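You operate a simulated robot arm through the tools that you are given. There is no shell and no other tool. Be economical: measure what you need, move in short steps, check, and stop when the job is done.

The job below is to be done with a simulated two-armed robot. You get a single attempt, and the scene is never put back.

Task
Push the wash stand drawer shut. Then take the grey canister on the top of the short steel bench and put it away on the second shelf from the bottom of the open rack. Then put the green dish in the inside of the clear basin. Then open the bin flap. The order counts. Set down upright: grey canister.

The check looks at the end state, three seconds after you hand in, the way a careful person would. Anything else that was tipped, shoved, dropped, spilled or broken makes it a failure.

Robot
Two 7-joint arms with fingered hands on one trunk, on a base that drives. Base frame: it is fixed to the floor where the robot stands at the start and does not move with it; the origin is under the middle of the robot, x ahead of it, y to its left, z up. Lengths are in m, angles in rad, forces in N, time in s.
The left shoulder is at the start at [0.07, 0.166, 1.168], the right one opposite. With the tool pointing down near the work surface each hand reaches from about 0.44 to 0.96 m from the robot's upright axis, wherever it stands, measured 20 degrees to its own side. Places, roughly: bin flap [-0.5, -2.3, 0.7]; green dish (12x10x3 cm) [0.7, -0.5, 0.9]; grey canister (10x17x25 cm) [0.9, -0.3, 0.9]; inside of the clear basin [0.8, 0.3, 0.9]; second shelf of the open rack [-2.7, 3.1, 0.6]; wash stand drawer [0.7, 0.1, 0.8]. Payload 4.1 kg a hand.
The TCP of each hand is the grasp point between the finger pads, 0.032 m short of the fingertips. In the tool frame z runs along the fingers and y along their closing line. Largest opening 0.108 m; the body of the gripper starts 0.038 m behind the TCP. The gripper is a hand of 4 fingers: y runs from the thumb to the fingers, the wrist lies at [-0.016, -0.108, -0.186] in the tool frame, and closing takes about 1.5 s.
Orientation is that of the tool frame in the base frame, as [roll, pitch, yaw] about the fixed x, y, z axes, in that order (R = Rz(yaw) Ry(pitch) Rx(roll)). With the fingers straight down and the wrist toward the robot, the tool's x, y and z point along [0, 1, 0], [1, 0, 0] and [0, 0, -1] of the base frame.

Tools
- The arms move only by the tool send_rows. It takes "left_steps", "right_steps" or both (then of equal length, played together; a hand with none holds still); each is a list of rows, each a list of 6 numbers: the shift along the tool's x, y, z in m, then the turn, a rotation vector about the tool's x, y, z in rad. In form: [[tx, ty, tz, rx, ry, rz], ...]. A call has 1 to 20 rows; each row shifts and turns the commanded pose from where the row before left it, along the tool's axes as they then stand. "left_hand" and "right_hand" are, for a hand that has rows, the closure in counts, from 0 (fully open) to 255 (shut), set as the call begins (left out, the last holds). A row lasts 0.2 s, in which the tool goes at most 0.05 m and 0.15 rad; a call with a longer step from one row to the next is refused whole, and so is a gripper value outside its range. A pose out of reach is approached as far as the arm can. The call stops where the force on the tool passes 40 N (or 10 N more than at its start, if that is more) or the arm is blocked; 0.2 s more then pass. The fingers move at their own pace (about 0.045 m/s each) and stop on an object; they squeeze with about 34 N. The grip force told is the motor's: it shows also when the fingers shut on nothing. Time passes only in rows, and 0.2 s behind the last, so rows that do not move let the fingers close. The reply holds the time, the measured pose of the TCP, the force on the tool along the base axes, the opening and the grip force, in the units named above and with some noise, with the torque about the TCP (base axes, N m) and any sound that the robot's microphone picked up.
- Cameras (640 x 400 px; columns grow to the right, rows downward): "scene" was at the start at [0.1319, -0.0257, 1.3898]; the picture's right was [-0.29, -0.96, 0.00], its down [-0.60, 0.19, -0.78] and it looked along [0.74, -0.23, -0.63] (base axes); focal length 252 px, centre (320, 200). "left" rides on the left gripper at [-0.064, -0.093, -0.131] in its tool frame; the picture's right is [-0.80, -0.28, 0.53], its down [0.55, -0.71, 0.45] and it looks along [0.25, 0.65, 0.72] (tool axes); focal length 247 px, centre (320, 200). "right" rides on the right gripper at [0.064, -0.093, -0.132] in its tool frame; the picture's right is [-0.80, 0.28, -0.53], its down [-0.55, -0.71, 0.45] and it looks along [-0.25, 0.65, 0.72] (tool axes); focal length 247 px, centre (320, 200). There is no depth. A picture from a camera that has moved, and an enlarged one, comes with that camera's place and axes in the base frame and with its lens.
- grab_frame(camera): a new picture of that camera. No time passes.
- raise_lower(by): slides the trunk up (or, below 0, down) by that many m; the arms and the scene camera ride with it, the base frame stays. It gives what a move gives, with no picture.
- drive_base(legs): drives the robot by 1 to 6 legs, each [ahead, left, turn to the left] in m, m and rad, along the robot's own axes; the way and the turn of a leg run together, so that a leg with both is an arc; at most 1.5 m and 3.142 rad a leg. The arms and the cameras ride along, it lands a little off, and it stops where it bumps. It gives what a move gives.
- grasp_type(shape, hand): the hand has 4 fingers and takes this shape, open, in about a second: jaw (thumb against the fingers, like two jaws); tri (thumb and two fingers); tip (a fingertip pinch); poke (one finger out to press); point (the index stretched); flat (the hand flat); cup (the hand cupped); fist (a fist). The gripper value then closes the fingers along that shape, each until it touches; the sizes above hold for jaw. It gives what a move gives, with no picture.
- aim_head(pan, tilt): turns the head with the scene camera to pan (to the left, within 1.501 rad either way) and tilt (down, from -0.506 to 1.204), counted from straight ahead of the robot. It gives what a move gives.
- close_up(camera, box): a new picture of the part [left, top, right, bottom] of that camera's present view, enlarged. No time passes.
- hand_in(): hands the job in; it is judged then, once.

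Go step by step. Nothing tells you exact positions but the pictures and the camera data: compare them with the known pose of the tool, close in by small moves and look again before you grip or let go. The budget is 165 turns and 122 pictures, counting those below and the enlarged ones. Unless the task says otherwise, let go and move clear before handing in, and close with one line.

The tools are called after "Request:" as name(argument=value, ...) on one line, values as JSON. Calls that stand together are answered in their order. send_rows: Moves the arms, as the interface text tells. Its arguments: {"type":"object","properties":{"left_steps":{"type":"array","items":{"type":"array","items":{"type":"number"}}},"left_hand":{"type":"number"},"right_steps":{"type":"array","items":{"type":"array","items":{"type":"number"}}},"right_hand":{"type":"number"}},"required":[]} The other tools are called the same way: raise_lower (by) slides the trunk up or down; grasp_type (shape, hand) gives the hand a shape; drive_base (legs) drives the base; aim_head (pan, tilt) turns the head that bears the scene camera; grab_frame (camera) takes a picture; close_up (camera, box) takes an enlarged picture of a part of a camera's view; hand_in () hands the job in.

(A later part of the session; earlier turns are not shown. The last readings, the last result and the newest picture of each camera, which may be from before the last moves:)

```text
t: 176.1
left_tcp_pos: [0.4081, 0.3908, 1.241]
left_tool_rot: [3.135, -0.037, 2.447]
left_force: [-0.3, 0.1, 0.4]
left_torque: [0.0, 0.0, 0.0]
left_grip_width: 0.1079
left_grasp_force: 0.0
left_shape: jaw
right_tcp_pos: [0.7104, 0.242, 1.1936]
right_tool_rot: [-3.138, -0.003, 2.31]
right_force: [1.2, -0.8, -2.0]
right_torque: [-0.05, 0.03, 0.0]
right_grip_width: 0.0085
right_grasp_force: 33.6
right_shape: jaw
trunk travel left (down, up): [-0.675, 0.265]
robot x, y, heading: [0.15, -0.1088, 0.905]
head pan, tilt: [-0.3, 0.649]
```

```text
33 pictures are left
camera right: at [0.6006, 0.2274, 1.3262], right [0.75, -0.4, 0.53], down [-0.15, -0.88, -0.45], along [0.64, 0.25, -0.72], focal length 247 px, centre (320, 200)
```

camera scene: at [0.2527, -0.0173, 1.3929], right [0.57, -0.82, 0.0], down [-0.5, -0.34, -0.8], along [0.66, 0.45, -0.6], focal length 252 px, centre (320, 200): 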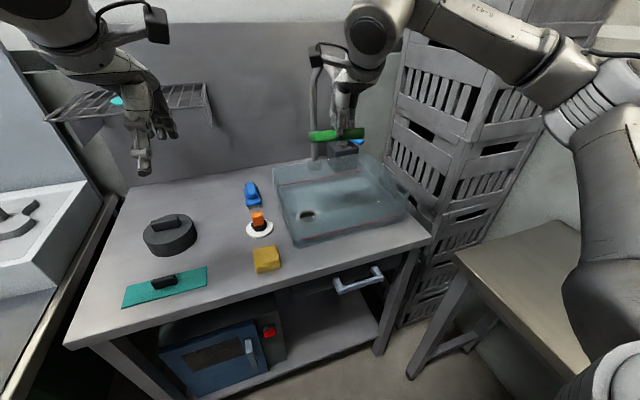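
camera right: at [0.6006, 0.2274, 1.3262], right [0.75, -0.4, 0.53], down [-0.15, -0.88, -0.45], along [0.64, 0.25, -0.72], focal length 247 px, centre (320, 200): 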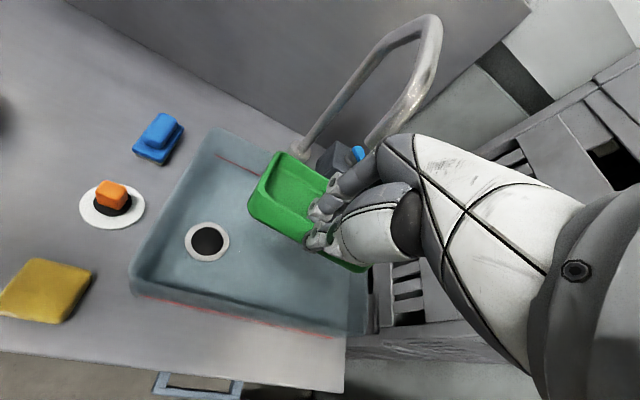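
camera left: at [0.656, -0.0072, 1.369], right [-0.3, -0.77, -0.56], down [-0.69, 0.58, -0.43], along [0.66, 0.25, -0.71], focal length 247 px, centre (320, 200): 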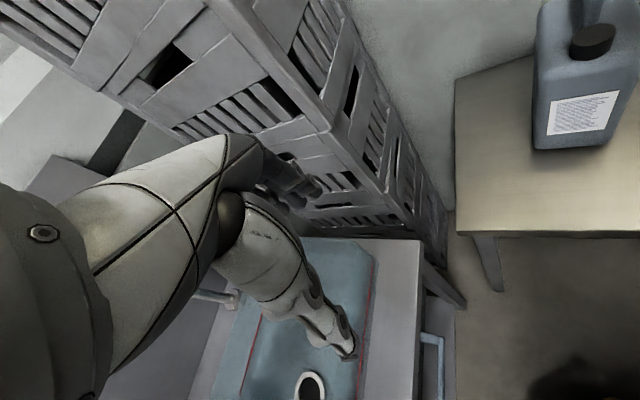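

The basin is straight ahead with the tap at its back edge. I zoom in to locate its rim and floor.

Request:
close_up(camera="scene", box=[250, 110, 450, 270])

Request:
close_up(camera="right", box=[110, 80, 430, 380])

```text
2.50 times, centred on (350, 190) of scene
camera zoom: at [0.2527, -0.0173, 1.3929], right [0.57, -0.82, 0.0], down [-0.5, -0.34, -0.8], along [0.66, 0.45, -0.6], focal length 631 px, centre (245, 225)
```

zoom: 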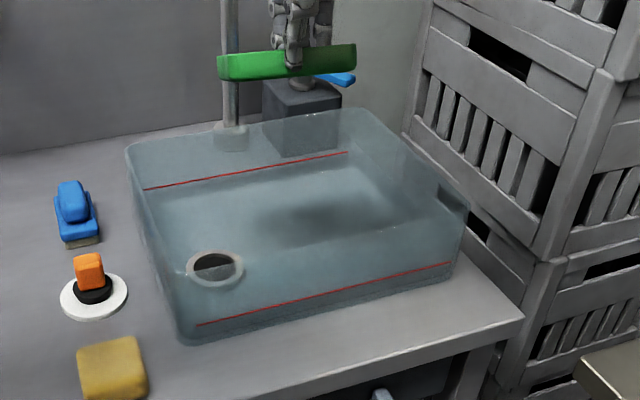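

```text
1.33 times, centred on (270, 230) of right
camera zoom: at [0.6006, 0.2274, 1.3262], right [0.75, -0.4, 0.53], down [-0.15, -0.88, -0.45], along [0.64, 0.25, -0.72], focal length 329 px, centre (387, 160)
```

zoom: 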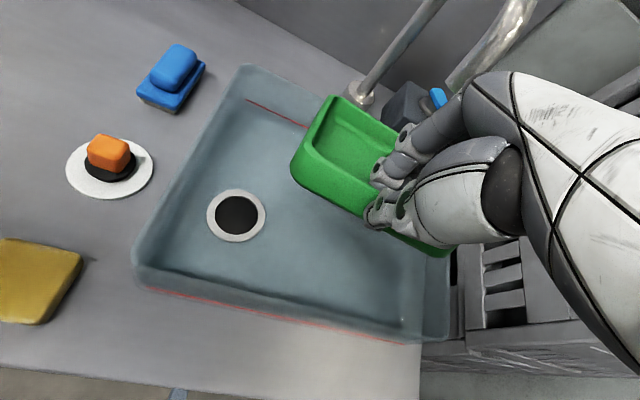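

Basin: rim z ≈ 0.97, floor z ≈ 0.87, roughly 0.345 × 0.245 m, with the tap spout hanging at about [0.875, 0.35, 1.16]. I'll go in low and to the right of the spout: lower, square the hand to the basin, then shift in.

Request:
send_rows(right_steps=[[0, 0, 0.045, 0, 0, 0], [0, 0, 0.045, 0, 0, 0], [0, 0, 0.044, 0, 0, 0], [0, 0, 0, 0, 0, -0.113], [0, 0, 0, 0, 0, -0.113], [-0.043, 0, 0, 0, 0, 0], [-0.043, 0, 0, 0, 0, 0], [-0.043, 0, 0, 0, 0, 0], [0, 0.035, 0, 0, 0, 0], [0, 0.035, 0, 0, 0, 0]])

Request:
grab_frame(camera="scene")

Request:
grab_frame(camera="right")

```text
t: 178.3
left_tcp_pos: [0.4082, 0.3912, 1.2405]
left_tool_rot: [3.136, -0.037, 2.446]
left_force: [-0.3, 0.4, -0.8]
left_torque: [0.01, 0.02, 0.02]
left_grip_width: 0.1079
left_grasp_force: 0.1
left_shape: jaw
right_tcp_pos: [0.8573, 0.2271, 1.0582]
right_tool_rot: [-3.137, -0.001, 2.534]
right_force: [0.4, 0.6, -2.2]
right_torque: [-0.09, 0.07, 0.0]
right_grip_width: 0.0084
right_grasp_force: 34.2
right_shape: jaw
trunk travel left (down, up): [-0.675, 0.265]
robot x, y, heading: [0.1499, -0.1091, 0.912]
head pan, tilt: [-0.3, 0.649]
```

```text
30 pictures are left
camera scene: at [0.2534, -0.016, 1.3927], right [0.57, -0.82, 0.0], down [-0.5, -0.34, -0.8], along [0.66, 0.45, -0.61], focal length 252 px, centre (320, 200)
```

scene: 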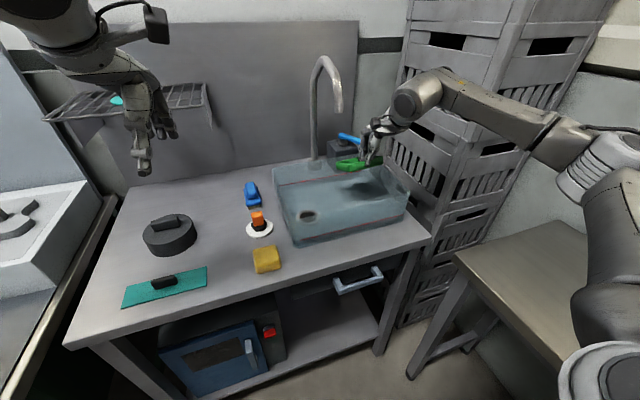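

```text
29 pictures are left
camera right: at [0.7532, 0.1887, 1.1896], right [0.82, -0.22, 0.53], down [0.05, -0.89, -0.45], along [0.57, 0.39, -0.72], focal length 247 px, centre (320, 200)
```

right: 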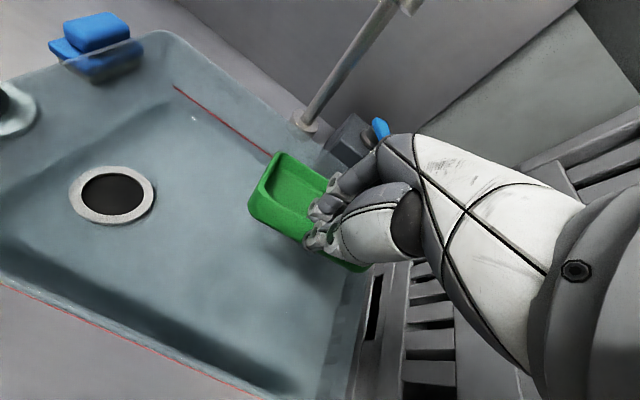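

The hand is to the right of the spout and over the basin. I shift the last 3.5 cm in and lower toward the floor of the basin.

Request:
send_rows(right_steps=[[0, 0.0175, 0, 0, 0, 0], [0, 0.0175, 0, 0, 0, 0], [0, 0, 0.03, 0, 0, 0], [0, 0, 0.03, 0, 0, 0], [0, 0, 0.03, 0, 0, 0], [0, 0, 0.025, 0, 0, 0]])

Request:
grab_frame(camera="right")

Request:
close_up(camera="scene", box=[260, 90, 460, 250])

```text
t: 179.7
left_tcp_pos: [0.4075, 0.3886, 1.2414]
left_tool_rot: [3.137, -0.036, 2.446]
left_force: [-0.7, 0.7, -0.3]
left_torque: [0.02, 0.02, -0.01]
left_grip_width: 0.1078
left_grasp_force: 0.1
left_shape: jaw
right_tcp_pos: [0.8769, 0.2551, 0.9443]
right_tool_rot: [-3.137, -0.004, 2.537]
right_force: [-0.8, 0.1, -1.6]
right_torque: [-0.05, 0.05, 0.01]
right_grip_width: 0.0082
right_grasp_force: 34.5
right_shape: jaw
trunk travel left (down, up): [-0.675, 0.265]
robot x, y, heading: [0.1476, -0.1056, 0.902]
head pan, tilt: [-0.3, 0.649]
```

```text
28 pictures are left
camera right: at [0.772, 0.2152, 1.0756], right [0.82, -0.22, 0.53], down [0.05, -0.89, -0.45], along [0.57, 0.39, -0.72], focal length 247 px, centre (320, 200)
```

right: 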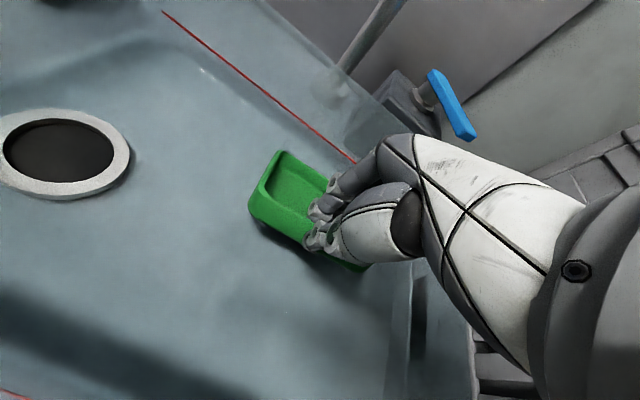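

```text
2.50 times, centred on (360, 170) of scene
camera zoom: at [0.2533, -0.0175, 1.3929], right [0.57, -0.82, 0.0], down [-0.5, -0.34, -0.8], along [0.66, 0.45, -0.61], focal length 631 px, centre (220, 275)
```

zoom: 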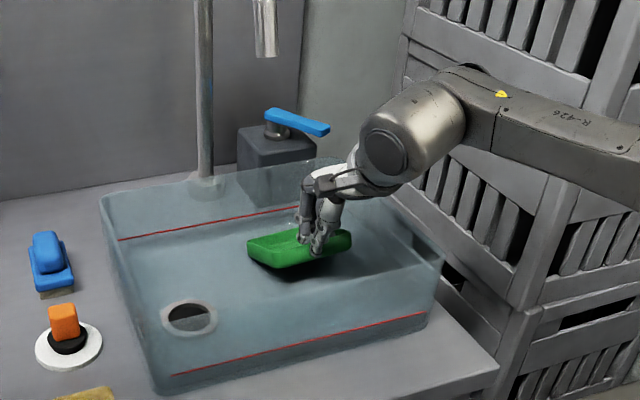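

The dish is inside the basin, just above its floor. I lower gently until it touches.

Request:
send_rows(right_steps=[[0, 0, 0.008, 0, 0, 0], [0, 0, 0.005, 0, 0, 0], [0, 0, 0.004, 0, 0, 0]])

Request:
send_rows(right_steps=[[0, 0, 0.004, 0, 0, 0], [0, 0, 0.003, 0, 0, 0]])

Request:
close_up(camera="scene", box=[300, 130, 420, 230])

```text
t: 180.5
left_tcp_pos: [0.4076, 0.3895, 1.2418]
left_tool_rot: [3.135, -0.036, 2.448]
left_force: [-0.3, -0.2, -0.4]
left_torque: [-0.03, 0.01, 0.01]
left_grip_width: 0.108
left_grasp_force: 0.0
left_shape: jaw
right_tcp_pos: [0.876, 0.2542, 0.9293]
right_tool_rot: [-3.14, -0.003, 2.534]
right_force: [0.0, -1.0, 0.4]
right_torque: [0.11, -0.01, 0.01]
right_grip_width: 0.0087
right_grasp_force: 35.0
right_shape: jaw
trunk travel left (down, up): [-0.675, 0.265]
robot x, y, heading: [0.151, -0.1062, 0.904]
head pan, tilt: [-0.3, 0.649]
```

```text
t: 181.1
left_tcp_pos: [0.4077, 0.3903, 1.2412]
left_tool_rot: [3.135, -0.036, 2.446]
left_force: [0.8, -0.3, -0.3]
left_torque: [-0.03, 0.0, -0.01]
left_grip_width: 0.1076
left_grasp_force: 0.0
left_shape: jaw
right_tcp_pos: [0.8757, 0.2546, 0.9219]
right_tool_rot: [-3.141, -0.004, 2.537]
right_force: [0.4, -0.9, 1.2]
right_torque: [0.1, -0.02, -0.02]
right_grip_width: 0.0086
right_grasp_force: 34.0
right_shape: jaw
trunk travel left (down, up): [-0.675, 0.265]
robot x, y, heading: [0.1521, -0.1065, 0.906]
head pan, tilt: [-0.3, 0.649]
```

```text
4.00 times, centred on (360, 180) of scene
camera zoom: at [0.2525, -0.0177, 1.393], right [0.57, -0.82, 0.0], down [-0.5, -0.34, -0.8], along [0.66, 0.45, -0.6], focal length 1009 px, centre (160, 280)
```

zoom: 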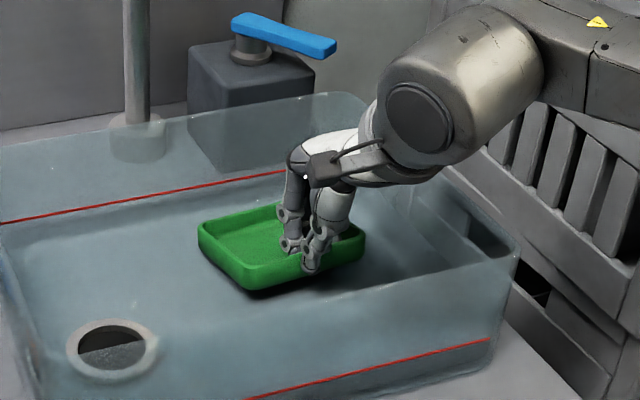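

It is touching at one corner. A few millimetres more, then release.

Request:
send_rows(right_steps=[[0, 0, 0.004, 0, 0, 0], [0, 0, 0.003, 0, 0, 0]])

Request:
send_rows(right_steps=[[0, 0, 0, 0, 0, 0], [0, 0, 0, 0, 0, 0], [0, 0, 0, 0, 0, 0], [0, 0, 0, 0, 0, 0], [0, 0, 0, 0, 0, 0]], right_hand=120)

Request:
close_up(camera="scene", box=[300, 130, 420, 230])

```text
t: 181.7
left_tcp_pos: [0.4068, 0.3894, 1.241]
left_tool_rot: [3.135, -0.037, 2.447]
left_force: [0.1, 0.7, -0.4]
left_torque: [-0.01, 0.0, 0.02]
left_grip_width: 0.1078
left_grasp_force: 0.1
left_shape: jaw
right_tcp_pos: [0.8755, 0.2544, 0.9148]
right_tool_rot: [-3.14, -0.003, 2.535]
right_force: [0.1, -0.2, 1.5]
right_torque: [0.23, -0.05, 0.02]
right_grip_width: 0.0085
right_grasp_force: 33.9
right_shape: jaw
trunk travel left (down, up): [-0.675, 0.265]
robot x, y, heading: [0.1531, -0.1028, 0.905]
head pan, tilt: [-0.3, 0.649]
```

```text
t: 182.9
left_tcp_pos: [0.4084, 0.3896, 1.2417]
left_tool_rot: [3.136, -0.037, 2.447]
left_force: [-0.1, 0.7, -0.3]
left_torque: [-0.03, 0.01, -0.04]
left_grip_width: 0.1078
left_grasp_force: 0.1
left_shape: jaw
right_tcp_pos: [0.8749, 0.2545, 0.9138]
right_tool_rot: [-3.14, -0.002, 2.537]
right_force: [0.2, -0.1, 0.0]
right_torque: [0.01, -0.02, 0.02]
right_grip_width: 0.0564
right_grasp_force: 0.2
right_shape: jaw
trunk travel left (down, up): [-0.675, 0.265]
robot x, y, heading: [0.1502, -0.1041, 0.903]
head pan, tilt: [-0.3, 0.649]
```

```text
4.00 times, centred on (360, 180) of scene
camera zoom: at [0.2525, -0.0175, 1.3929], right [0.57, -0.82, 0.0], down [-0.5, -0.34, -0.8], along [0.66, 0.45, -0.6], focal length 1009 px, centre (160, 280)
```

zoom: 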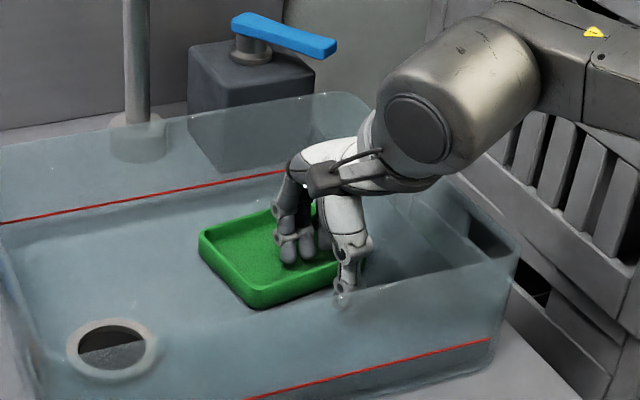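

The dish lies flat in the basin. I raise the hand straight out and back away from the tap.

Request:
send_rows(right_steps=[[0, 0, -0.02, 0, 0, 0], [0, 0, -0.03, 0, 0, 0], [0, 0, -0.04, 0, 0, 0], [0, 0, -0.04, 0, 0, 0], [0, -0.03, -0.02, 0, 0, 0], [0, -0.04, -0.02, 0, 0, 0], [0, -0.045, 0, 0, 0, 0], [0, -0.045, 0, 0, 0, 0], [0, 0, -0.045, 0, 0, 0], [0, 0, -0.045, 0, 0, 0]])

Request:
grab_frame(camera="scene")

```text
t: 185.1
left_tcp_pos: [0.406, 0.3909, 1.2414]
left_tool_rot: [3.135, -0.037, 2.447]
left_force: [0.0, -0.1, -0.5]
left_torque: [-0.01, 0.0, -0.03]
left_grip_width: 0.108
left_grasp_force: 0.1
left_shape: jaw
right_tcp_pos: [0.7863, 0.124, 1.1741]
right_tool_rot: [-3.137, -0.001, 2.535]
right_force: [-1.0, -0.2, -0.2]
right_torque: [-0.01, -0.05, -0.03]
right_grip_width: 0.0571
right_grasp_force: 0.0
right_shape: jaw
trunk travel left (down, up): [-0.675, 0.265]
robot x, y, heading: [0.1528, -0.1066, 0.904]
head pan, tilt: [-0.3, 0.649]
```

```text
24 pictures are left
camera scene: at [0.2521, -0.0173, 1.3929], right [0.57, -0.82, 0.0], down [-0.5, -0.34, -0.8], along [0.66, 0.45, -0.6], focal length 252 px, centre (320, 200)
```

scene: 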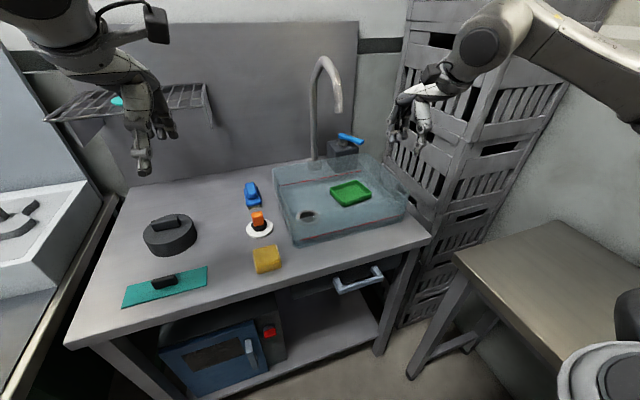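

The dish is in the basin and the drawer is still shut. Now I drive to the red bin for the last step.

Request:
drive_base(legs=[[0, 0, -1.504], [-0.949, -0.65, 0], [0.17, -0.73, 0], [0.17, -0.73, 0]])

Request:
aim_head(pan=-0.1, tilt=0.5)

Request:
grab_frame(camera="scene")

```text
t: 197.7
left_tcp_pos: [-0.7156, -0.8787, 1.2389]
left_tool_rot: [3.136, -0.038, 0.8]
left_force: [-0.1, 0.7, -0.7]
left_torque: [0.0, 0.01, 0.0]
left_grip_width: 0.1079
left_grasp_force: 0.0
left_shape: jaw
right_tcp_pos: [-1.0096, -1.236, 1.1715]
right_tool_rot: [-3.135, -0.006, 0.885]
right_force: [-0.1, -1.0, -0.5]
right_torque: [0.05, 0.02, 0.03]
right_grip_width: 0.0569
right_grasp_force: 0.1
right_shape: jaw
trunk travel left (down, up): [-0.675, 0.265]
robot x, y, heading: [-1.1903, -0.5806, -0.748]
head pan, tilt: [-0.3, 0.649]
stopped in leg 3: the robot was blocked; the commanded pose is now the measured one
```

```text
t: 198.4
left_tcp_pos: [-0.718, -0.8779, 1.2421]
left_tool_rot: [3.136, -0.038, 0.795]
left_force: [-0.4, 0.2, -0.3]
left_torque: [0.0, -0.02, -0.01]
left_grip_width: 0.1076
left_grasp_force: 0.2
left_shape: jaw
right_tcp_pos: [-1.0125, -1.2328, 1.1728]
right_tool_rot: [-3.139, -0.004, 0.884]
right_force: [0.2, 0.3, 0.2]
right_torque: [0.01, 0.04, 0.02]
right_grip_width: 0.057
right_grasp_force: 0.0
right_shape: jaw
trunk travel left (down, up): [-0.675, 0.265]
robot x, y, heading: [-1.1931, -0.5816, -0.752]
head pan, tilt: [-0.099, 0.499]
```

```text
23 pictures are left
camera scene: at [-1.0933, -0.6847, 1.4063], right [-0.75, -0.66, 0.0], down [-0.32, 0.36, -0.88], along [0.58, -0.66, -0.48], focal length 252 px, centre (320, 200)
```

scene: 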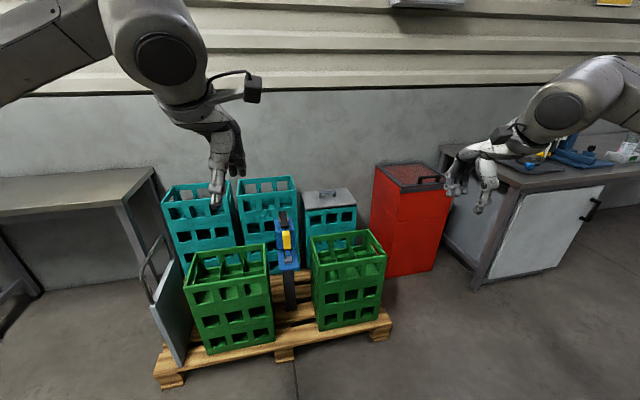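

The base bumped into something on its right side. I look there.

Request:
aim_head(pan=-1.5, tilt=0.75)

Request:
grab_frame(camera="scene")

```text
t: 200.0
left_tcp_pos: [-0.7178, -0.8784, 1.2407]
left_tool_rot: [3.135, -0.036, 0.796]
left_force: [0.3, -0.3, 0.8]
left_torque: [0.01, 0.01, 0.0]
left_grip_width: 0.1078
left_grasp_force: 0.0
left_shape: jaw
right_tcp_pos: [-1.0127, -1.2343, 1.1727]
right_tool_rot: [-3.138, -0.004, 0.884]
right_force: [0.8, 0.4, -0.2]
right_torque: [0.01, -0.01, -0.02]
right_grip_width: 0.0569
right_grasp_force: 0.1
right_shape: jaw
trunk travel left (down, up): [-0.675, 0.265]
robot x, y, heading: [-1.1861, -0.5817, -0.75]
head pan, tilt: [-1.499, 0.75]
```

```text
22 pictures are left
camera scene: at [-1.2049, -0.6816, 1.3844], right [-0.78, 0.63, 0.0], down [0.43, 0.53, -0.73], along [-0.46, -0.57, -0.68], focal length 252 px, centre (320, 200)
```

scene: 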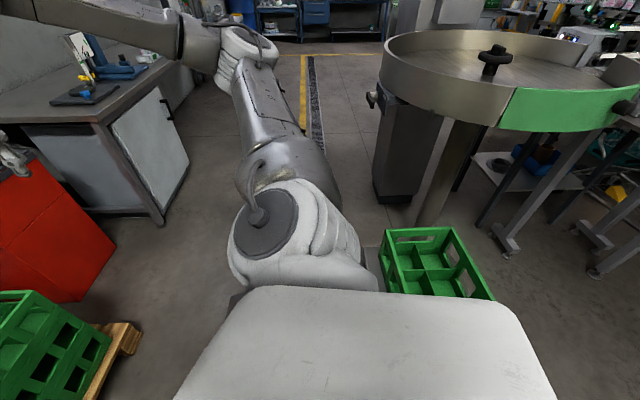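

A green crate with a flat piece stands close by on the right; the base touched it. I move forward away from it and look at it.

Request:
drive_base(legs=[[0.3, 0.02, 0.13]])

Request:
aim_head(pan=-1.5, tilt=0.6)

Request:
grab_frame(camera="scene")

```text
t: 202.0
left_tcp_pos: [-0.4379, -0.9912, 1.2415]
left_tool_rot: [3.135, -0.037, 0.923]
left_force: [0.4, -0.2, 0.9]
left_torque: [0.01, 0.0, -0.02]
left_grip_width: 0.1078
left_grasp_force: 0.1
left_shape: jaw
right_tcp_pos: [-0.6841, -1.3807, 1.1726]
right_tool_rot: [-3.138, -0.005, 1.011]
right_force: [0.7, -0.8, -1.2]
right_torque: [0.03, 0.0, -0.05]
right_grip_width: 0.0571
right_grasp_force: 0.1
right_shape: jaw
trunk travel left (down, up): [-0.675, 0.265]
robot x, y, heading: [-0.9426, -0.7537, -0.623]
head pan, tilt: [-1.499, 0.75]
```

```text
t: 202.7
left_tcp_pos: [-0.4375, -0.9897, 1.2413]
left_tool_rot: [3.134, -0.035, 0.923]
left_force: [1.4, 0.0, -0.2]
left_torque: [0.03, 0.0, 0.04]
left_grip_width: 0.1082
left_grasp_force: 0.1
left_shape: jaw
right_tcp_pos: [-0.6851, -1.3796, 1.1746]
right_tool_rot: [-3.138, -0.002, 1.011]
right_force: [1.1, 0.1, 0.5]
right_torque: [-0.02, 0.01, -0.02]
right_grip_width: 0.0569
right_grasp_force: 0.1
right_shape: jaw
trunk travel left (down, up): [-0.675, 0.265]
robot x, y, heading: [-0.9434, -0.756, -0.622]
head pan, tilt: [-1.499, 0.6]
```

```text
21 pictures are left
camera scene: at [-0.9491, -0.8609, 1.3972], right [-0.85, 0.52, 0.0], down [0.29, 0.48, -0.82], along [-0.43, -0.7, -0.57], focal length 252 px, centre (320, 200)
```

scene: 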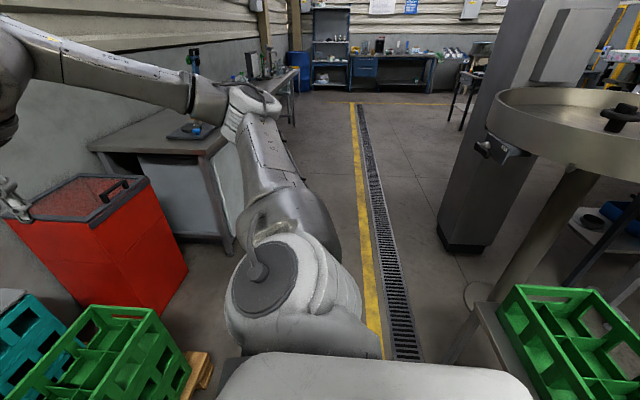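

The crate stands on a fixed roller table, undisturbed. The bin is the red box with a dark framed lid and a handle; I go along the aisle to stand in front of it.

Request:
drive_base(legs=[[0.306, -1.126, 0]])

Request:
aim_head(pan=0.1, tilt=0.7)

Request:
grab_frame(camera="scene")

```text
t: 208.6
left_tcp_pos: [-0.8405, -2.0759, 1.2411]
left_tool_rot: [3.134, -0.035, 0.919]
left_force: [1.3, 0.0, -0.3]
left_torque: [-0.04, -0.02, 0.05]
left_grip_width: 0.1079
left_grasp_force: 0.1
left_shape: jaw
right_tcp_pos: [-1.0909, -2.4646, 1.1729]
right_tool_rot: [-3.14, -0.003, 1.005]
right_force: [0.8, -0.2, 0.0]
right_torque: [-0.02, 0.0, -0.01]
right_grip_width: 0.0571
right_grasp_force: 0.0
right_shape: jaw
trunk travel left (down, up): [-0.675, 0.265]
robot x, y, heading: [-1.3466, -1.8381, -0.626]
head pan, tilt: [-1.499, 0.6]
```

```text
t: 210.3
left_tcp_pos: [-0.8417, -2.0759, 1.2413]
left_tool_rot: [3.136, -0.036, 0.919]
left_force: [0.2, -0.3, 0.0]
left_torque: [0.02, -0.01, 0.02]
left_grip_width: 0.1078
left_grasp_force: 0.1
left_shape: jaw
right_tcp_pos: [-1.0905, -2.4652, 1.1749]
right_tool_rot: [-3.139, -0.004, 1.005]
right_force: [0.5, -0.7, 0.2]
right_torque: [0.01, 0.0, 0.0]
right_grip_width: 0.057
right_grasp_force: 0.0
right_shape: jaw
trunk travel left (down, up): [-0.675, 0.265]
robot x, y, heading: [-1.3447, -1.8414, -0.63]
head pan, tilt: [0.099, 0.7]
```

```text
20 pictures are left
camera scene: at [-1.2309, -1.9123, 1.3886], right [-0.5, -0.86, 0.0], down [-0.56, 0.32, -0.76], along [0.66, -0.39, -0.64], focal length 252 px, centre (320, 200)
```

scene: 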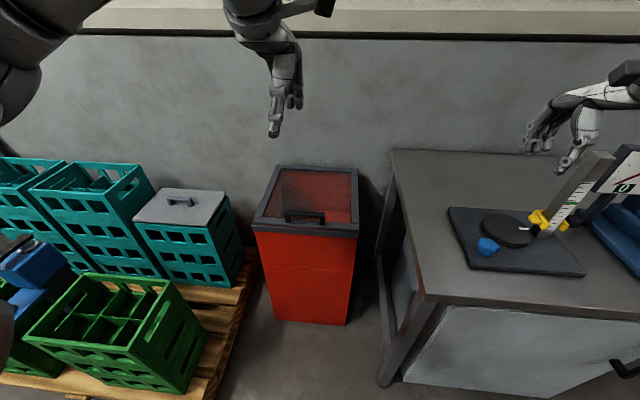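

The bin's red lid has a handle at its front edge, so it probably hinges at the back. I zoom in.

Request:
close_up(camera="scene", box=[235, 145, 385, 250])

Request:
grab_frame(camera="left")

```text
3.81 times, centred on (310, 198) of scene
camera zoom: at [-1.2309, -1.9123, 1.3886], right [-0.5, -0.86, 0.0], down [-0.56, 0.32, -0.76], along [0.66, -0.39, -0.64], focal length 961 px, centre (358, 210)
```

zoom: 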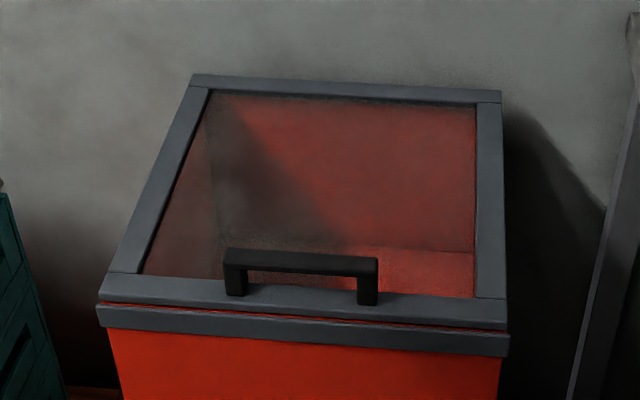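

```text
18 pictures are left
camera left: at [-0.9556, -2.0741, 1.3697], right [-0.69, -0.45, -0.56], down [-0.21, 0.88, -0.43], along [0.69, -0.18, -0.7], focal length 247 px, centre (320, 200)
```

left: 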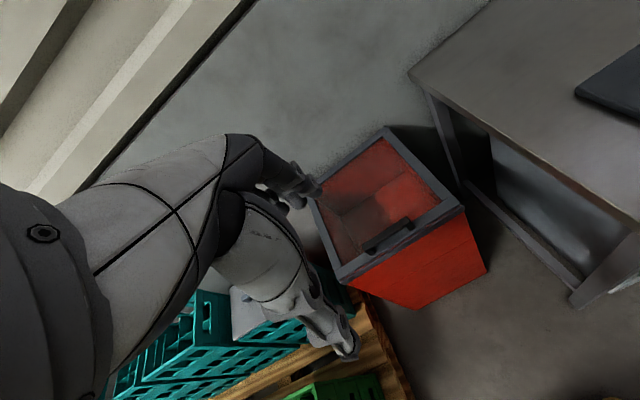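

The lid is flat, hinged at the back about 0.34 m from a bar handle centred near [-0.657, -2.191, 0.79]. I retract the right hand a bit, close in 0.1 m, and turn the left hand to a 45° forward-down pose partly closed.

Request:
send_rows(right_steps=[[0, 0, -0.045, 0, 0, 0], [0, 0, -0.045, 0, 0, 0], [0, -0.045, 0, 0, 0, 0], [0, -0.045, 0, 0, 0, 0], [0, -0.03, 0, 0, 0, 0], [0, 0, 0, 0, 0, 0]], left_steps=[[0, 0, 0, -0.131, 0, 0], [0, 0, 0, -0.131, 0, 0], [0, 0, 0, -0.131, 0, 0], [0, 0, 0, -0.131, 0, 0], [0, 0, 0, -0.131, 0, 0], [0, 0, 0, -0.131, 0, 0]], left_hand=160)

Request:
drive_base(legs=[[0.1, 0, 0]])

Request:
grab_frame(camera="scene")

Request:
grab_frame(camera="left")

```text
t: 211.7
left_tcp_pos: [-0.8397, -2.0768, 1.2422]
left_tool_rot: [2.347, -0.036, 0.918]
left_force: [0.5, 0.3, 0.5]
left_torque: [-0.03, 0.01, -0.01]
left_grip_width: 0.0403
left_grasp_force: 0.2
left_shape: jaw
right_tcp_pos: [-1.192, -2.4016, 1.2648]
right_tool_rot: [-3.137, -0.004, 1.004]
right_force: [-0.6, 0.0, 0.6]
right_torque: [-0.02, 0.03, -0.01]
right_grip_width: 0.0572
right_grasp_force: 0.0
right_shape: jaw
trunk travel left (down, up): [-0.675, 0.265]
robot x, y, heading: [-1.3431, -1.8399, -0.628]
head pan, tilt: [0.099, 0.7]
```

```text
t: 212.8
left_tcp_pos: [-0.7588, -2.1356, 1.2416]
left_tool_rot: [2.348, -0.037, 0.918]
left_force: [-0.4, 0.0, -0.5]
left_torque: [0.02, 0.0, 0.01]
left_grip_width: 0.0406
left_grasp_force: 0.1
left_shape: jaw
right_tcp_pos: [-1.1105, -2.4599, 1.2645]
right_tool_rot: [-3.138, -0.004, 1.004]
right_force: [0.2, 0.0, -0.5]
right_torque: [-0.01, 0.04, -0.04]
right_grip_width: 0.0568
right_grasp_force: 0.0
right_shape: jaw
trunk travel left (down, up): [-0.675, 0.265]
robot x, y, heading: [-1.2602, -1.8991, -0.627]
head pan, tilt: [0.099, 0.7]
```

```text
17 pictures are left
camera scene: at [-1.1494, -1.9711, 1.3886], right [-0.5, -0.86, 0.0], down [-0.56, 0.32, -0.76], along [0.66, -0.38, -0.64], focal length 252 px, centre (320, 200)
```

scene: 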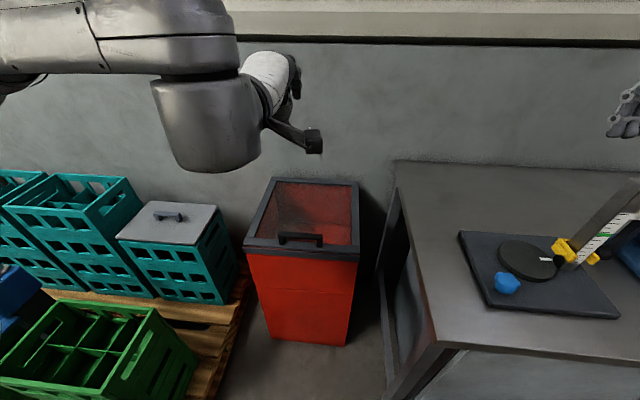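

```text
16 pictures are left
camera left: at [-0.9234, -2.0904, 1.2656], right [-0.33, -0.73, -0.6], down [0.21, 0.57, -0.8], along [0.92, -0.39, -0.03], focal length 247 px, centre (320, 200)
```

left: 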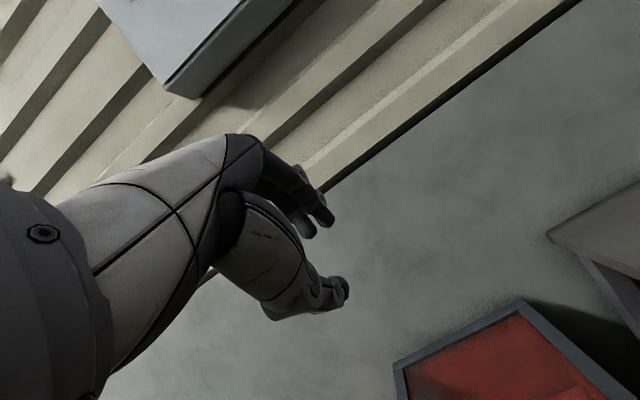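

The handle position agrees from the new spot. I bring the left hand down to a pre-grasp point in front of the handle.

Request:
send_rows(left_steps=[[0.0024, -0.0309, 0.0356, 0, 0, 0], [0.0024, -0.0309, 0.0356, 0, 0, 0], [0.0024, -0.0309, 0.0356, 0, 0, 0], [0.0024, -0.0309, 0.0356, 0, 0, 0], [0.0024, -0.0309, 0.0356, 0, 0, 0], [0.0024, -0.0309, 0.0356, 0, 0, 0], [0.0024, -0.0309, 0.0356, 0, 0, 0], [0.0024, -0.0309, 0.0356, 0, 0, 0]])

Request:
grab_frame(camera="left")

Request:
close_up(camera="scene", box=[220, 150, 380, 270])

```text
t: 214.6
left_tcp_pos: [-0.7148, -2.1281, 0.8661]
left_tool_rot: [2.348, -0.035, 0.922]
left_force: [-0.3, 0.2, -0.1]
left_torque: [-0.02, -0.01, -0.03]
left_grip_width: 0.0403
left_grasp_force: 0.1
left_shape: jaw
right_tcp_pos: [-1.1072, -2.4599, 1.2651]
right_tool_rot: [-3.137, -0.002, 1.007]
right_force: [1.0, -0.4, 0.3]
right_torque: [0.02, -0.01, 0.03]
right_grip_width: 0.057
right_grasp_force: 0.0
right_shape: jaw
trunk travel left (down, up): [-0.675, 0.265]
robot x, y, heading: [-1.2625, -1.9008, -0.624]
head pan, tilt: [0.099, 0.7]
```

```text
15 pictures are left
camera left: at [-0.8788, -2.0842, 0.8902], right [-0.32, -0.73, -0.6], down [0.21, 0.57, -0.8], along [0.92, -0.38, -0.03], focal length 247 px, centre (320, 200)
```

left: 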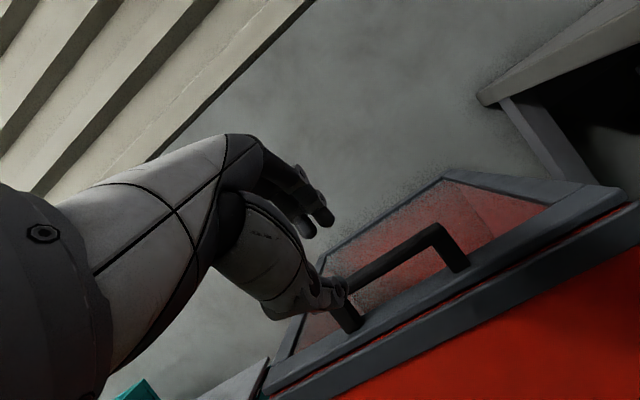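

```text
3.33 times, centred on (300, 210) of scene
camera zoom: at [-1.1475, -1.9708, 1.3885], right [-0.5, -0.86, 0.0], down [-0.56, 0.32, -0.76], along [0.66, -0.38, -0.65], focal length 841 px, centre (387, 167)
```

zoom: 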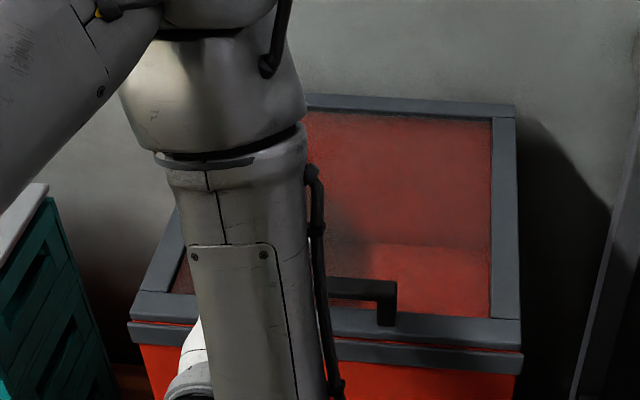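

The handle lies 0.105 m ahead along the fingers and 1.8 cm to the side. I centre and advance most of the way.

Request:
send_rows(left_steps=[[-0.0176, 0.0046, 0, 0, 0, 0], [0, 0, 0.03, 0, 0, 0], [0, 0, 0.03, 0, 0, 0]])

Request:
grab_frame(camera="left")

```text
t: 215.4
left_tcp_pos: [-0.6942, -2.1745, 0.8298]
left_tool_rot: [2.35, -0.037, 0.926]
left_force: [-0.2, 0.3, 1.1]
left_torque: [0.04, 0.02, -0.02]
left_grip_width: 0.0407
left_grasp_force: 0.0
left_shape: jaw
left hand out of reach, approached as far as the arm can: row 3
right_tcp_pos: [-1.1097, -2.4608, 1.2655]
right_tool_rot: [-3.14, -0.004, 1.004]
right_force: [-0.4, -0.4, -0.6]
right_torque: [0.02, 0.0, 0.02]
right_grip_width: 0.057
right_grasp_force: 0.1
right_shape: jaw
trunk travel left (down, up): [-0.675, 0.265]
robot x, y, heading: [-1.2631, -1.8977, -0.621]
head pan, tilt: [0.099, 0.7]
```

```text
13 pictures are left
camera left: at [-0.8594, -2.1304, 0.8546], right [-0.32, -0.73, -0.61], down [0.21, 0.57, -0.8], along [0.92, -0.38, -0.03], focal length 247 px, centre (320, 200)
```

left: 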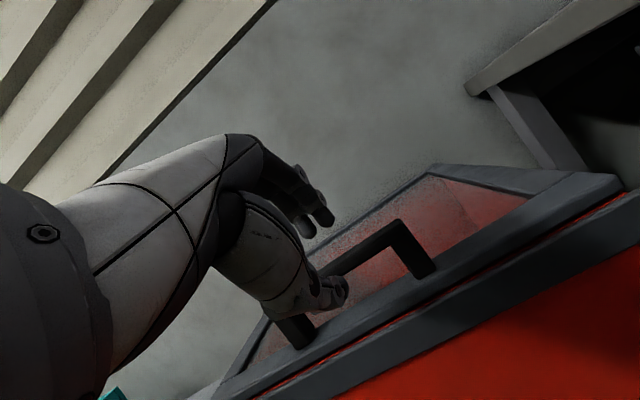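

The tilted wrist meets a limit this low. I raise both arms 0.16 m relative to the trunk and lower the trunk by the same, keeping the hands where they are.

Request:
send_rows(left_steps=[[0, 0.0228, -0.0224, 0, 0, 0], [0, 0.0228, -0.0224, 0, 0, 0], [0, 0.0228, -0.0224, 0, 0, 0], [0, 0.0228, -0.0224, 0, 0, 0], [0, 0.0228, -0.0224, 0, 0, 0]], right_steps=[[0, 0, -0.032, 0, 0, 0], [0, 0, -0.032, 0, 0, 0], [0, 0, -0.032, 0, 0, 0], [0, 0, -0.032, 0, 0, 0], [0, 0, -0.032, 0, 0, 0]])

Request:
raise_lower(by=-0.16)

```text
t: 216.6
left_tcp_pos: [-0.6994, -2.175, 0.9902]
left_tool_rot: [2.344, -0.037, 0.919]
left_force: [-0.6, 0.8, -0.4]
left_torque: [-0.04, 0.01, -0.03]
left_grip_width: 0.0403
left_grasp_force: 0.1
left_shape: jaw
right_tcp_pos: [-1.1132, -2.4591, 1.4258]
right_tool_rot: [3.14, -0.003, 1.005]
right_force: [0.3, 0.1, 0.2]
right_torque: [-0.02, -0.01, 0.01]
right_grip_width: 0.0571
right_grasp_force: 0.1
right_shape: jaw
trunk travel left (down, up): [-0.675, 0.265]
robot x, y, heading: [-1.2638, -1.9, -0.629]
head pan, tilt: [0.099, 0.7]
```

```text
t: 218.4
left_tcp_pos: [-0.6969, -2.1771, 0.8291]
left_tool_rot: [2.349, -0.037, 0.921]
left_force: [0.9, 0.8, 0.0]
left_torque: [0.0, 0.03, -0.01]
left_grip_width: 0.0403
left_grasp_force: 0.1
left_shape: jaw
right_tcp_pos: [-1.1114, -2.461, 1.2647]
right_tool_rot: [-3.139, -0.004, 1.005]
right_force: [0.1, 0.2, -0.7]
right_torque: [0.03, 0.04, 0.01]
right_grip_width: 0.0568
right_grasp_force: 0.1
right_shape: jaw
trunk travel left (down, up): [-0.515, 0.425]
robot x, y, heading: [-1.2632, -1.8989, -0.623]
head pan, tilt: [0.099, 0.7]
```

Now the bar projects exactly on the fingers' approach line, 4–5 cm ahead. I advance onto it.

Request:
send_rows(left_steps=[[0, 0, 0.015, 0, 0, 0], [0, 0, 0.015, 0, 0, 0], [0, 0, 0.01, 0, 0, 0], [0, 0, 0.006, 0, 0, 0]])

Request:
close_up(camera="left", box=[200, 140, 480, 380])

```text
t: 219.4
left_tcp_pos: [-0.6711, -2.1963, 0.7973]
left_tool_rot: [2.346, -0.037, 0.918]
left_force: [0.3, 0.4, 1.7]
left_torque: [0.04, -0.02, 0.05]
left_grip_width: 0.04
left_grasp_force: 0.1
left_shape: jaw
right_tcp_pos: [-1.1122, -2.4612, 1.2649]
right_tool_rot: [-3.14, -0.002, 1.006]
right_force: [0.1, -0.1, 0.4]
right_torque: [0.02, 0.01, 0.01]
right_grip_width: 0.0569
right_grasp_force: 0.1
right_shape: jaw
trunk travel left (down, up): [-0.515, 0.425]
robot x, y, heading: [-1.267, -1.8998, -0.633]
head pan, tilt: [0.099, 0.7]
```

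```text
1.67 times, centred on (340, 260) of left
camera zoom: at [-0.8364, -2.151, 0.8213], right [-0.33, -0.73, -0.6], down [0.21, 0.57, -0.8], along [0.92, -0.39, -0.03], focal length 412 px, centre (287, 100)
```

zoom: 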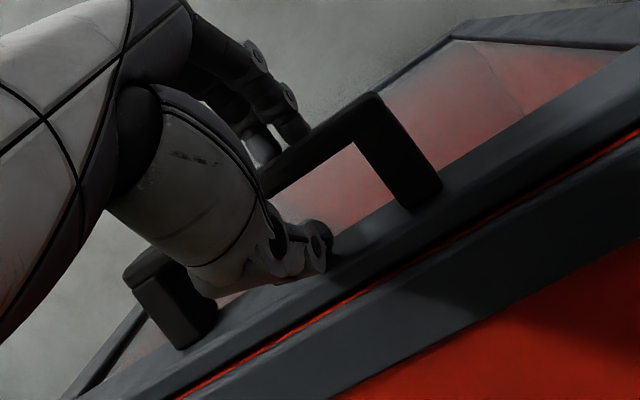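

The bar sits between the fingers above and the thumb below. I close on it.

Request:
send_rows(left_steps=[[0, 0, 0, 0, 0, 0], [0, 0, 0, 0, 0, 0], [0, 0, 0, 0, 0, 0], [0, 0, 0, 0, 0, 0], [0, 0, 0, 0, 0, 0]], left_hand=255)

```text
t: 220.6
left_tcp_pos: [-0.6715, -2.198, 0.7989]
left_tool_rot: [2.345, -0.036, 0.916]
left_force: [16.1, -11.2, 9.9]
left_torque: [-0.31, -0.27, -0.04]
left_grip_width: 0.0089
left_grasp_force: 34.0
left_shape: jaw
right_tcp_pos: [-1.1092, -2.4611, 1.2659]
right_tool_rot: [-3.138, -0.003, 1.005]
right_force: [0.6, -0.4, 0.1]
right_torque: [-0.09, -0.02, 0.01]
right_grip_width: 0.0569
right_grasp_force: 0.0
right_shape: jaw
trunk travel left (down, up): [-0.515, 0.425]
robot x, y, heading: [-1.2636, -1.8973, -0.628]
head pan, tilt: [0.099, 0.7]
```

Gripped. Now I lift along the arc around the back hinge, starting gently.

Request:
send_rows(left_steps=[[0, 0.0134, -0.0106, 0.05, 0, 0], [0, 0.0134, -0.0106, 0.05, 0, 0], [0, 0.0134, -0.0106, 0.05, 0, 0], [0, 0.0134, -0.0106, 0.05, 0, 0]])

Request:
grab_frame(camera="left")

```text
t: 221.6
left_tcp_pos: [-0.6591, -2.2068, 0.8595]
left_tool_rot: [2.555, -0.037, 0.918]
left_force: [24.8, -17.8, -9.5]
left_torque: [-0.53, -0.51, -0.02]
left_grip_width: 0.0093
left_grasp_force: 33.5
left_shape: jaw
right_tcp_pos: [-1.106, -2.4636, 1.2628]
right_tool_rot: [-3.135, -0.004, 1.006]
right_force: [-0.4, -0.1, -1.1]
right_torque: [0.05, 0.0, 0.01]
right_grip_width: 0.0569
right_grasp_force: 0.1
right_shape: jaw
trunk travel left (down, up): [-0.515, 0.425]
robot x, y, heading: [-1.2627, -1.8991, -0.629]
head pan, tilt: [0.099, 0.7]
```

```text
11 pictures are left
camera left: at [-0.8177, -2.1666, 0.9158], right [-0.42, -0.65, -0.63], down [0.08, 0.66, -0.74], along [0.9, -0.37, -0.23], focal length 247 px, centre (320, 200)
```

left: 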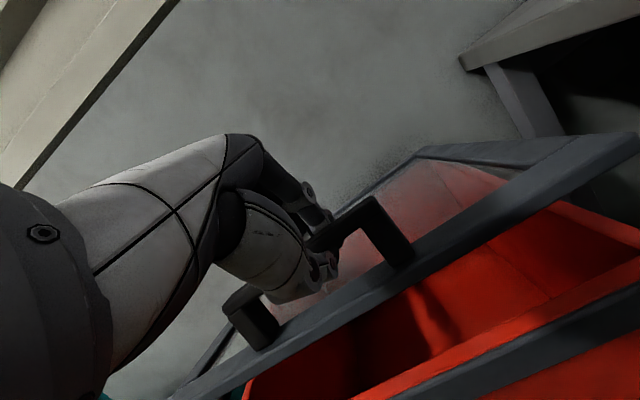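

The lid is opening. The hand is being pulled inward, so I add a small inward correction and continue with a slightly smaller radius.

Request:
send_rows(left_steps=[[0, 0.0083, 0.0055, 0, 0, 0], [0, 0.0129, -0.0101, 0.05, 0, 0], [0, 0.0129, -0.0101, 0.05, 0, 0], [0, 0.0129, -0.0101, 0.05, 0, 0], [0, 0.0129, -0.0101, 0.05, 0, 0], [0, 0.0129, -0.0101, 0.05, 0, 0]])

```text
t: 223.0
left_tcp_pos: [-0.6282, -2.2302, 0.9385]
left_tool_rot: [2.795, -0.035, 0.92]
left_force: [8.4, 19.2, 0.6]
left_torque: [-0.07, -0.17, -0.14]
left_grip_width: 0.0115
left_grasp_force: 34.0
left_shape: jaw
right_tcp_pos: [-1.1099, -2.4585, 1.2663]
right_tool_rot: [-3.139, 0.0, 1.007]
right_force: [0.8, -0.4, -0.5]
right_torque: [0.02, -0.01, -0.02]
right_grip_width: 0.0572
right_grasp_force: 0.1
right_shape: jaw
trunk travel left (down, up): [-0.515, 0.425]
robot x, y, heading: [-1.2632, -1.8997, -0.621]
head pan, tilt: [0.099, 0.7]
```

Some sideways force along the bar; I relax it with a small shift and continue the arc.

Request:
send_rows(left_steps=[[0.006, 0, 0, 0, 0, 0], [0.001, 0.0129, -0.0101, 0.05, 0, 0], [0.001, 0.0129, -0.0101, 0.05, 0, 0], [0.001, 0.0129, -0.0101, 0.05, 0, 0], [0.001, 0.0129, -0.0101, 0.05, 0, 0], [0.001, 0.0129, -0.0101, 0.05, 0, 0]])

Request:
grab_frame(camera="left")

```text
t: 224.4
left_tcp_pos: [-0.5869, -2.2585, 1.0041]
left_tool_rot: [3.049, -0.036, 0.916]
left_force: [-4.9, -3.4, -0.8]
left_torque: [-0.26, -0.17, 0.04]
left_grip_width: 0.0115
left_grasp_force: 33.7
left_shape: jaw
right_tcp_pos: [-1.1118, -2.4612, 1.2643]
right_tool_rot: [-3.141, -0.003, 1.006]
right_force: [0.1, -0.1, -0.6]
right_torque: [-0.02, -0.01, -0.01]
right_grip_width: 0.0572
right_grasp_force: 0.1
right_shape: jaw
trunk travel left (down, up): [-0.515, 0.425]
robot x, y, heading: [-1.2633, -1.8972, -0.622]
head pan, tilt: [0.099, 0.7]
```

```text
10 pictures are left
camera left: at [-0.7116, -2.2487, 1.1241], right [-0.66, -0.48, -0.59], down [-0.18, 0.85, -0.49], along [0.73, -0.22, -0.64], focal length 247 px, centre (320, 200)
```

left: 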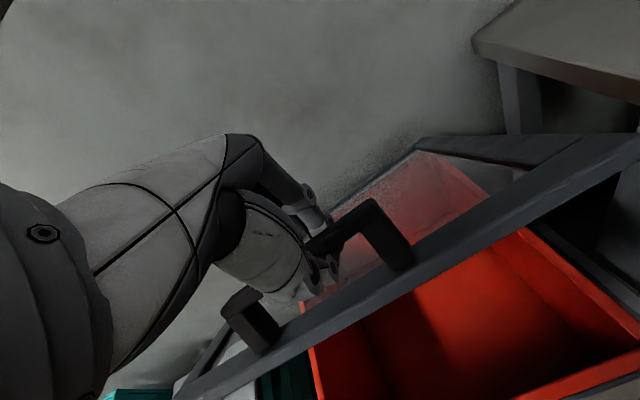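

Lid at about 40° with low forces. I continue further.

Request:
send_rows(left_steps=[[0.001, 0.0129, -0.0101, 0.05, 0, 0], [0.001, 0.0129, -0.0101, 0.05, 0, 0], [0.001, 0.0129, -0.0101, 0.05, 0, 0], [0.001, 0.0129, -0.0101, 0.05, 0, 0], [0.001, 0.0129, -0.0101, 0.05, 0, 0], [0.001, 0.0129, -0.0101, 0.05, 0, 0]])

```text
t: 225.8
left_tcp_pos: [-0.5335, -2.2961, 1.0553]
left_tool_rot: [-2.936, -0.039, 0.917]
left_force: [-5.4, -4.7, 0.3]
left_torque: [-0.06, -0.08, 0.09]
left_grip_width: 0.0093
left_grasp_force: 33.8
left_shape: jaw
left hand out of reach, approached as far as the arm can: row 6
right_tcp_pos: [-1.1108, -2.4617, 1.2636]
right_tool_rot: [-3.14, -0.003, 1.007]
right_force: [1.0, 0.7, 0.0]
right_torque: [0.01, 0.03, 0.03]
right_grip_width: 0.0571
right_grasp_force: 0.1
right_shape: jaw
trunk travel left (down, up): [-0.515, 0.425]
robot x, y, heading: [-1.2638, -1.8974, -0.626]
head pan, tilt: [0.099, 0.7]
```

The lid is near 55°; the wrist rotation is at its limit, so I keep the orientation and follow the arc by translation to open it further.

Request:
send_rows(left_steps=[[0, 0.0129, -0.0103, 0, 0, 0], [0, 0.0134, -0.0097, 0, 0, 0], [0, 0.0138, -0.009, 0, 0, 0], [0, 0.0143, -0.0083, 0, 0, 0], [0, 0.0147, -0.0076, 0, 0, 0], [0, 0.015, -0.0068, 0, 0, 0]])

Request:
grab_frame(camera="scene")

```text
t: 227.2
left_tcp_pos: [-0.5328, -2.2974, 1.056]
left_tool_rot: [-2.937, -0.035, 0.921]
left_force: [1.4, -1.5, -6.1]
left_torque: [-0.11, -0.12, 0.0]
left_grip_width: 0.0089
left_grasp_force: 33.6
left_shape: jaw
left hand out of reach, approached as far as the arm can: row 1, 2, 3, 4, 5, 6
right_tcp_pos: [-1.1101, -2.4608, 1.2647]
right_tool_rot: [-3.138, -0.004, 1.005]
right_force: [0.0, 0.2, 0.2]
right_torque: [0.0, -0.04, 0.0]
right_grip_width: 0.0574
right_grasp_force: 0.1
right_shape: jaw
trunk travel left (down, up): [-0.515, 0.425]
robot x, y, heading: [-1.2629, -1.8974, -0.623]
head pan, tilt: [0.099, 0.7]
```

```text
9 pictures are left
camera scene: at [-1.1485, -1.9716, 1.2284], right [-0.5, -0.86, 0.0], down [-0.56, 0.32, -0.76], along [0.66, -0.38, -0.65], focal length 252 px, centre (320, 200)
```

scene: 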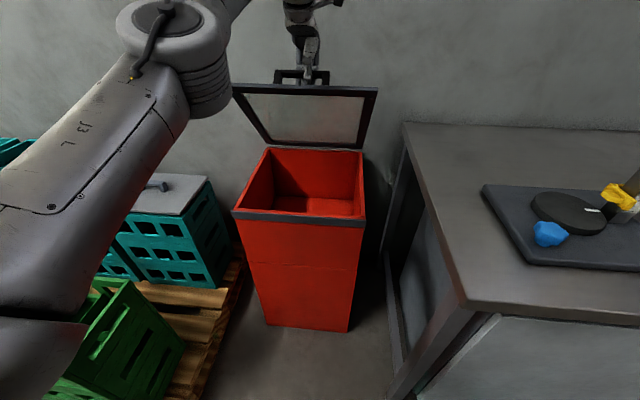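

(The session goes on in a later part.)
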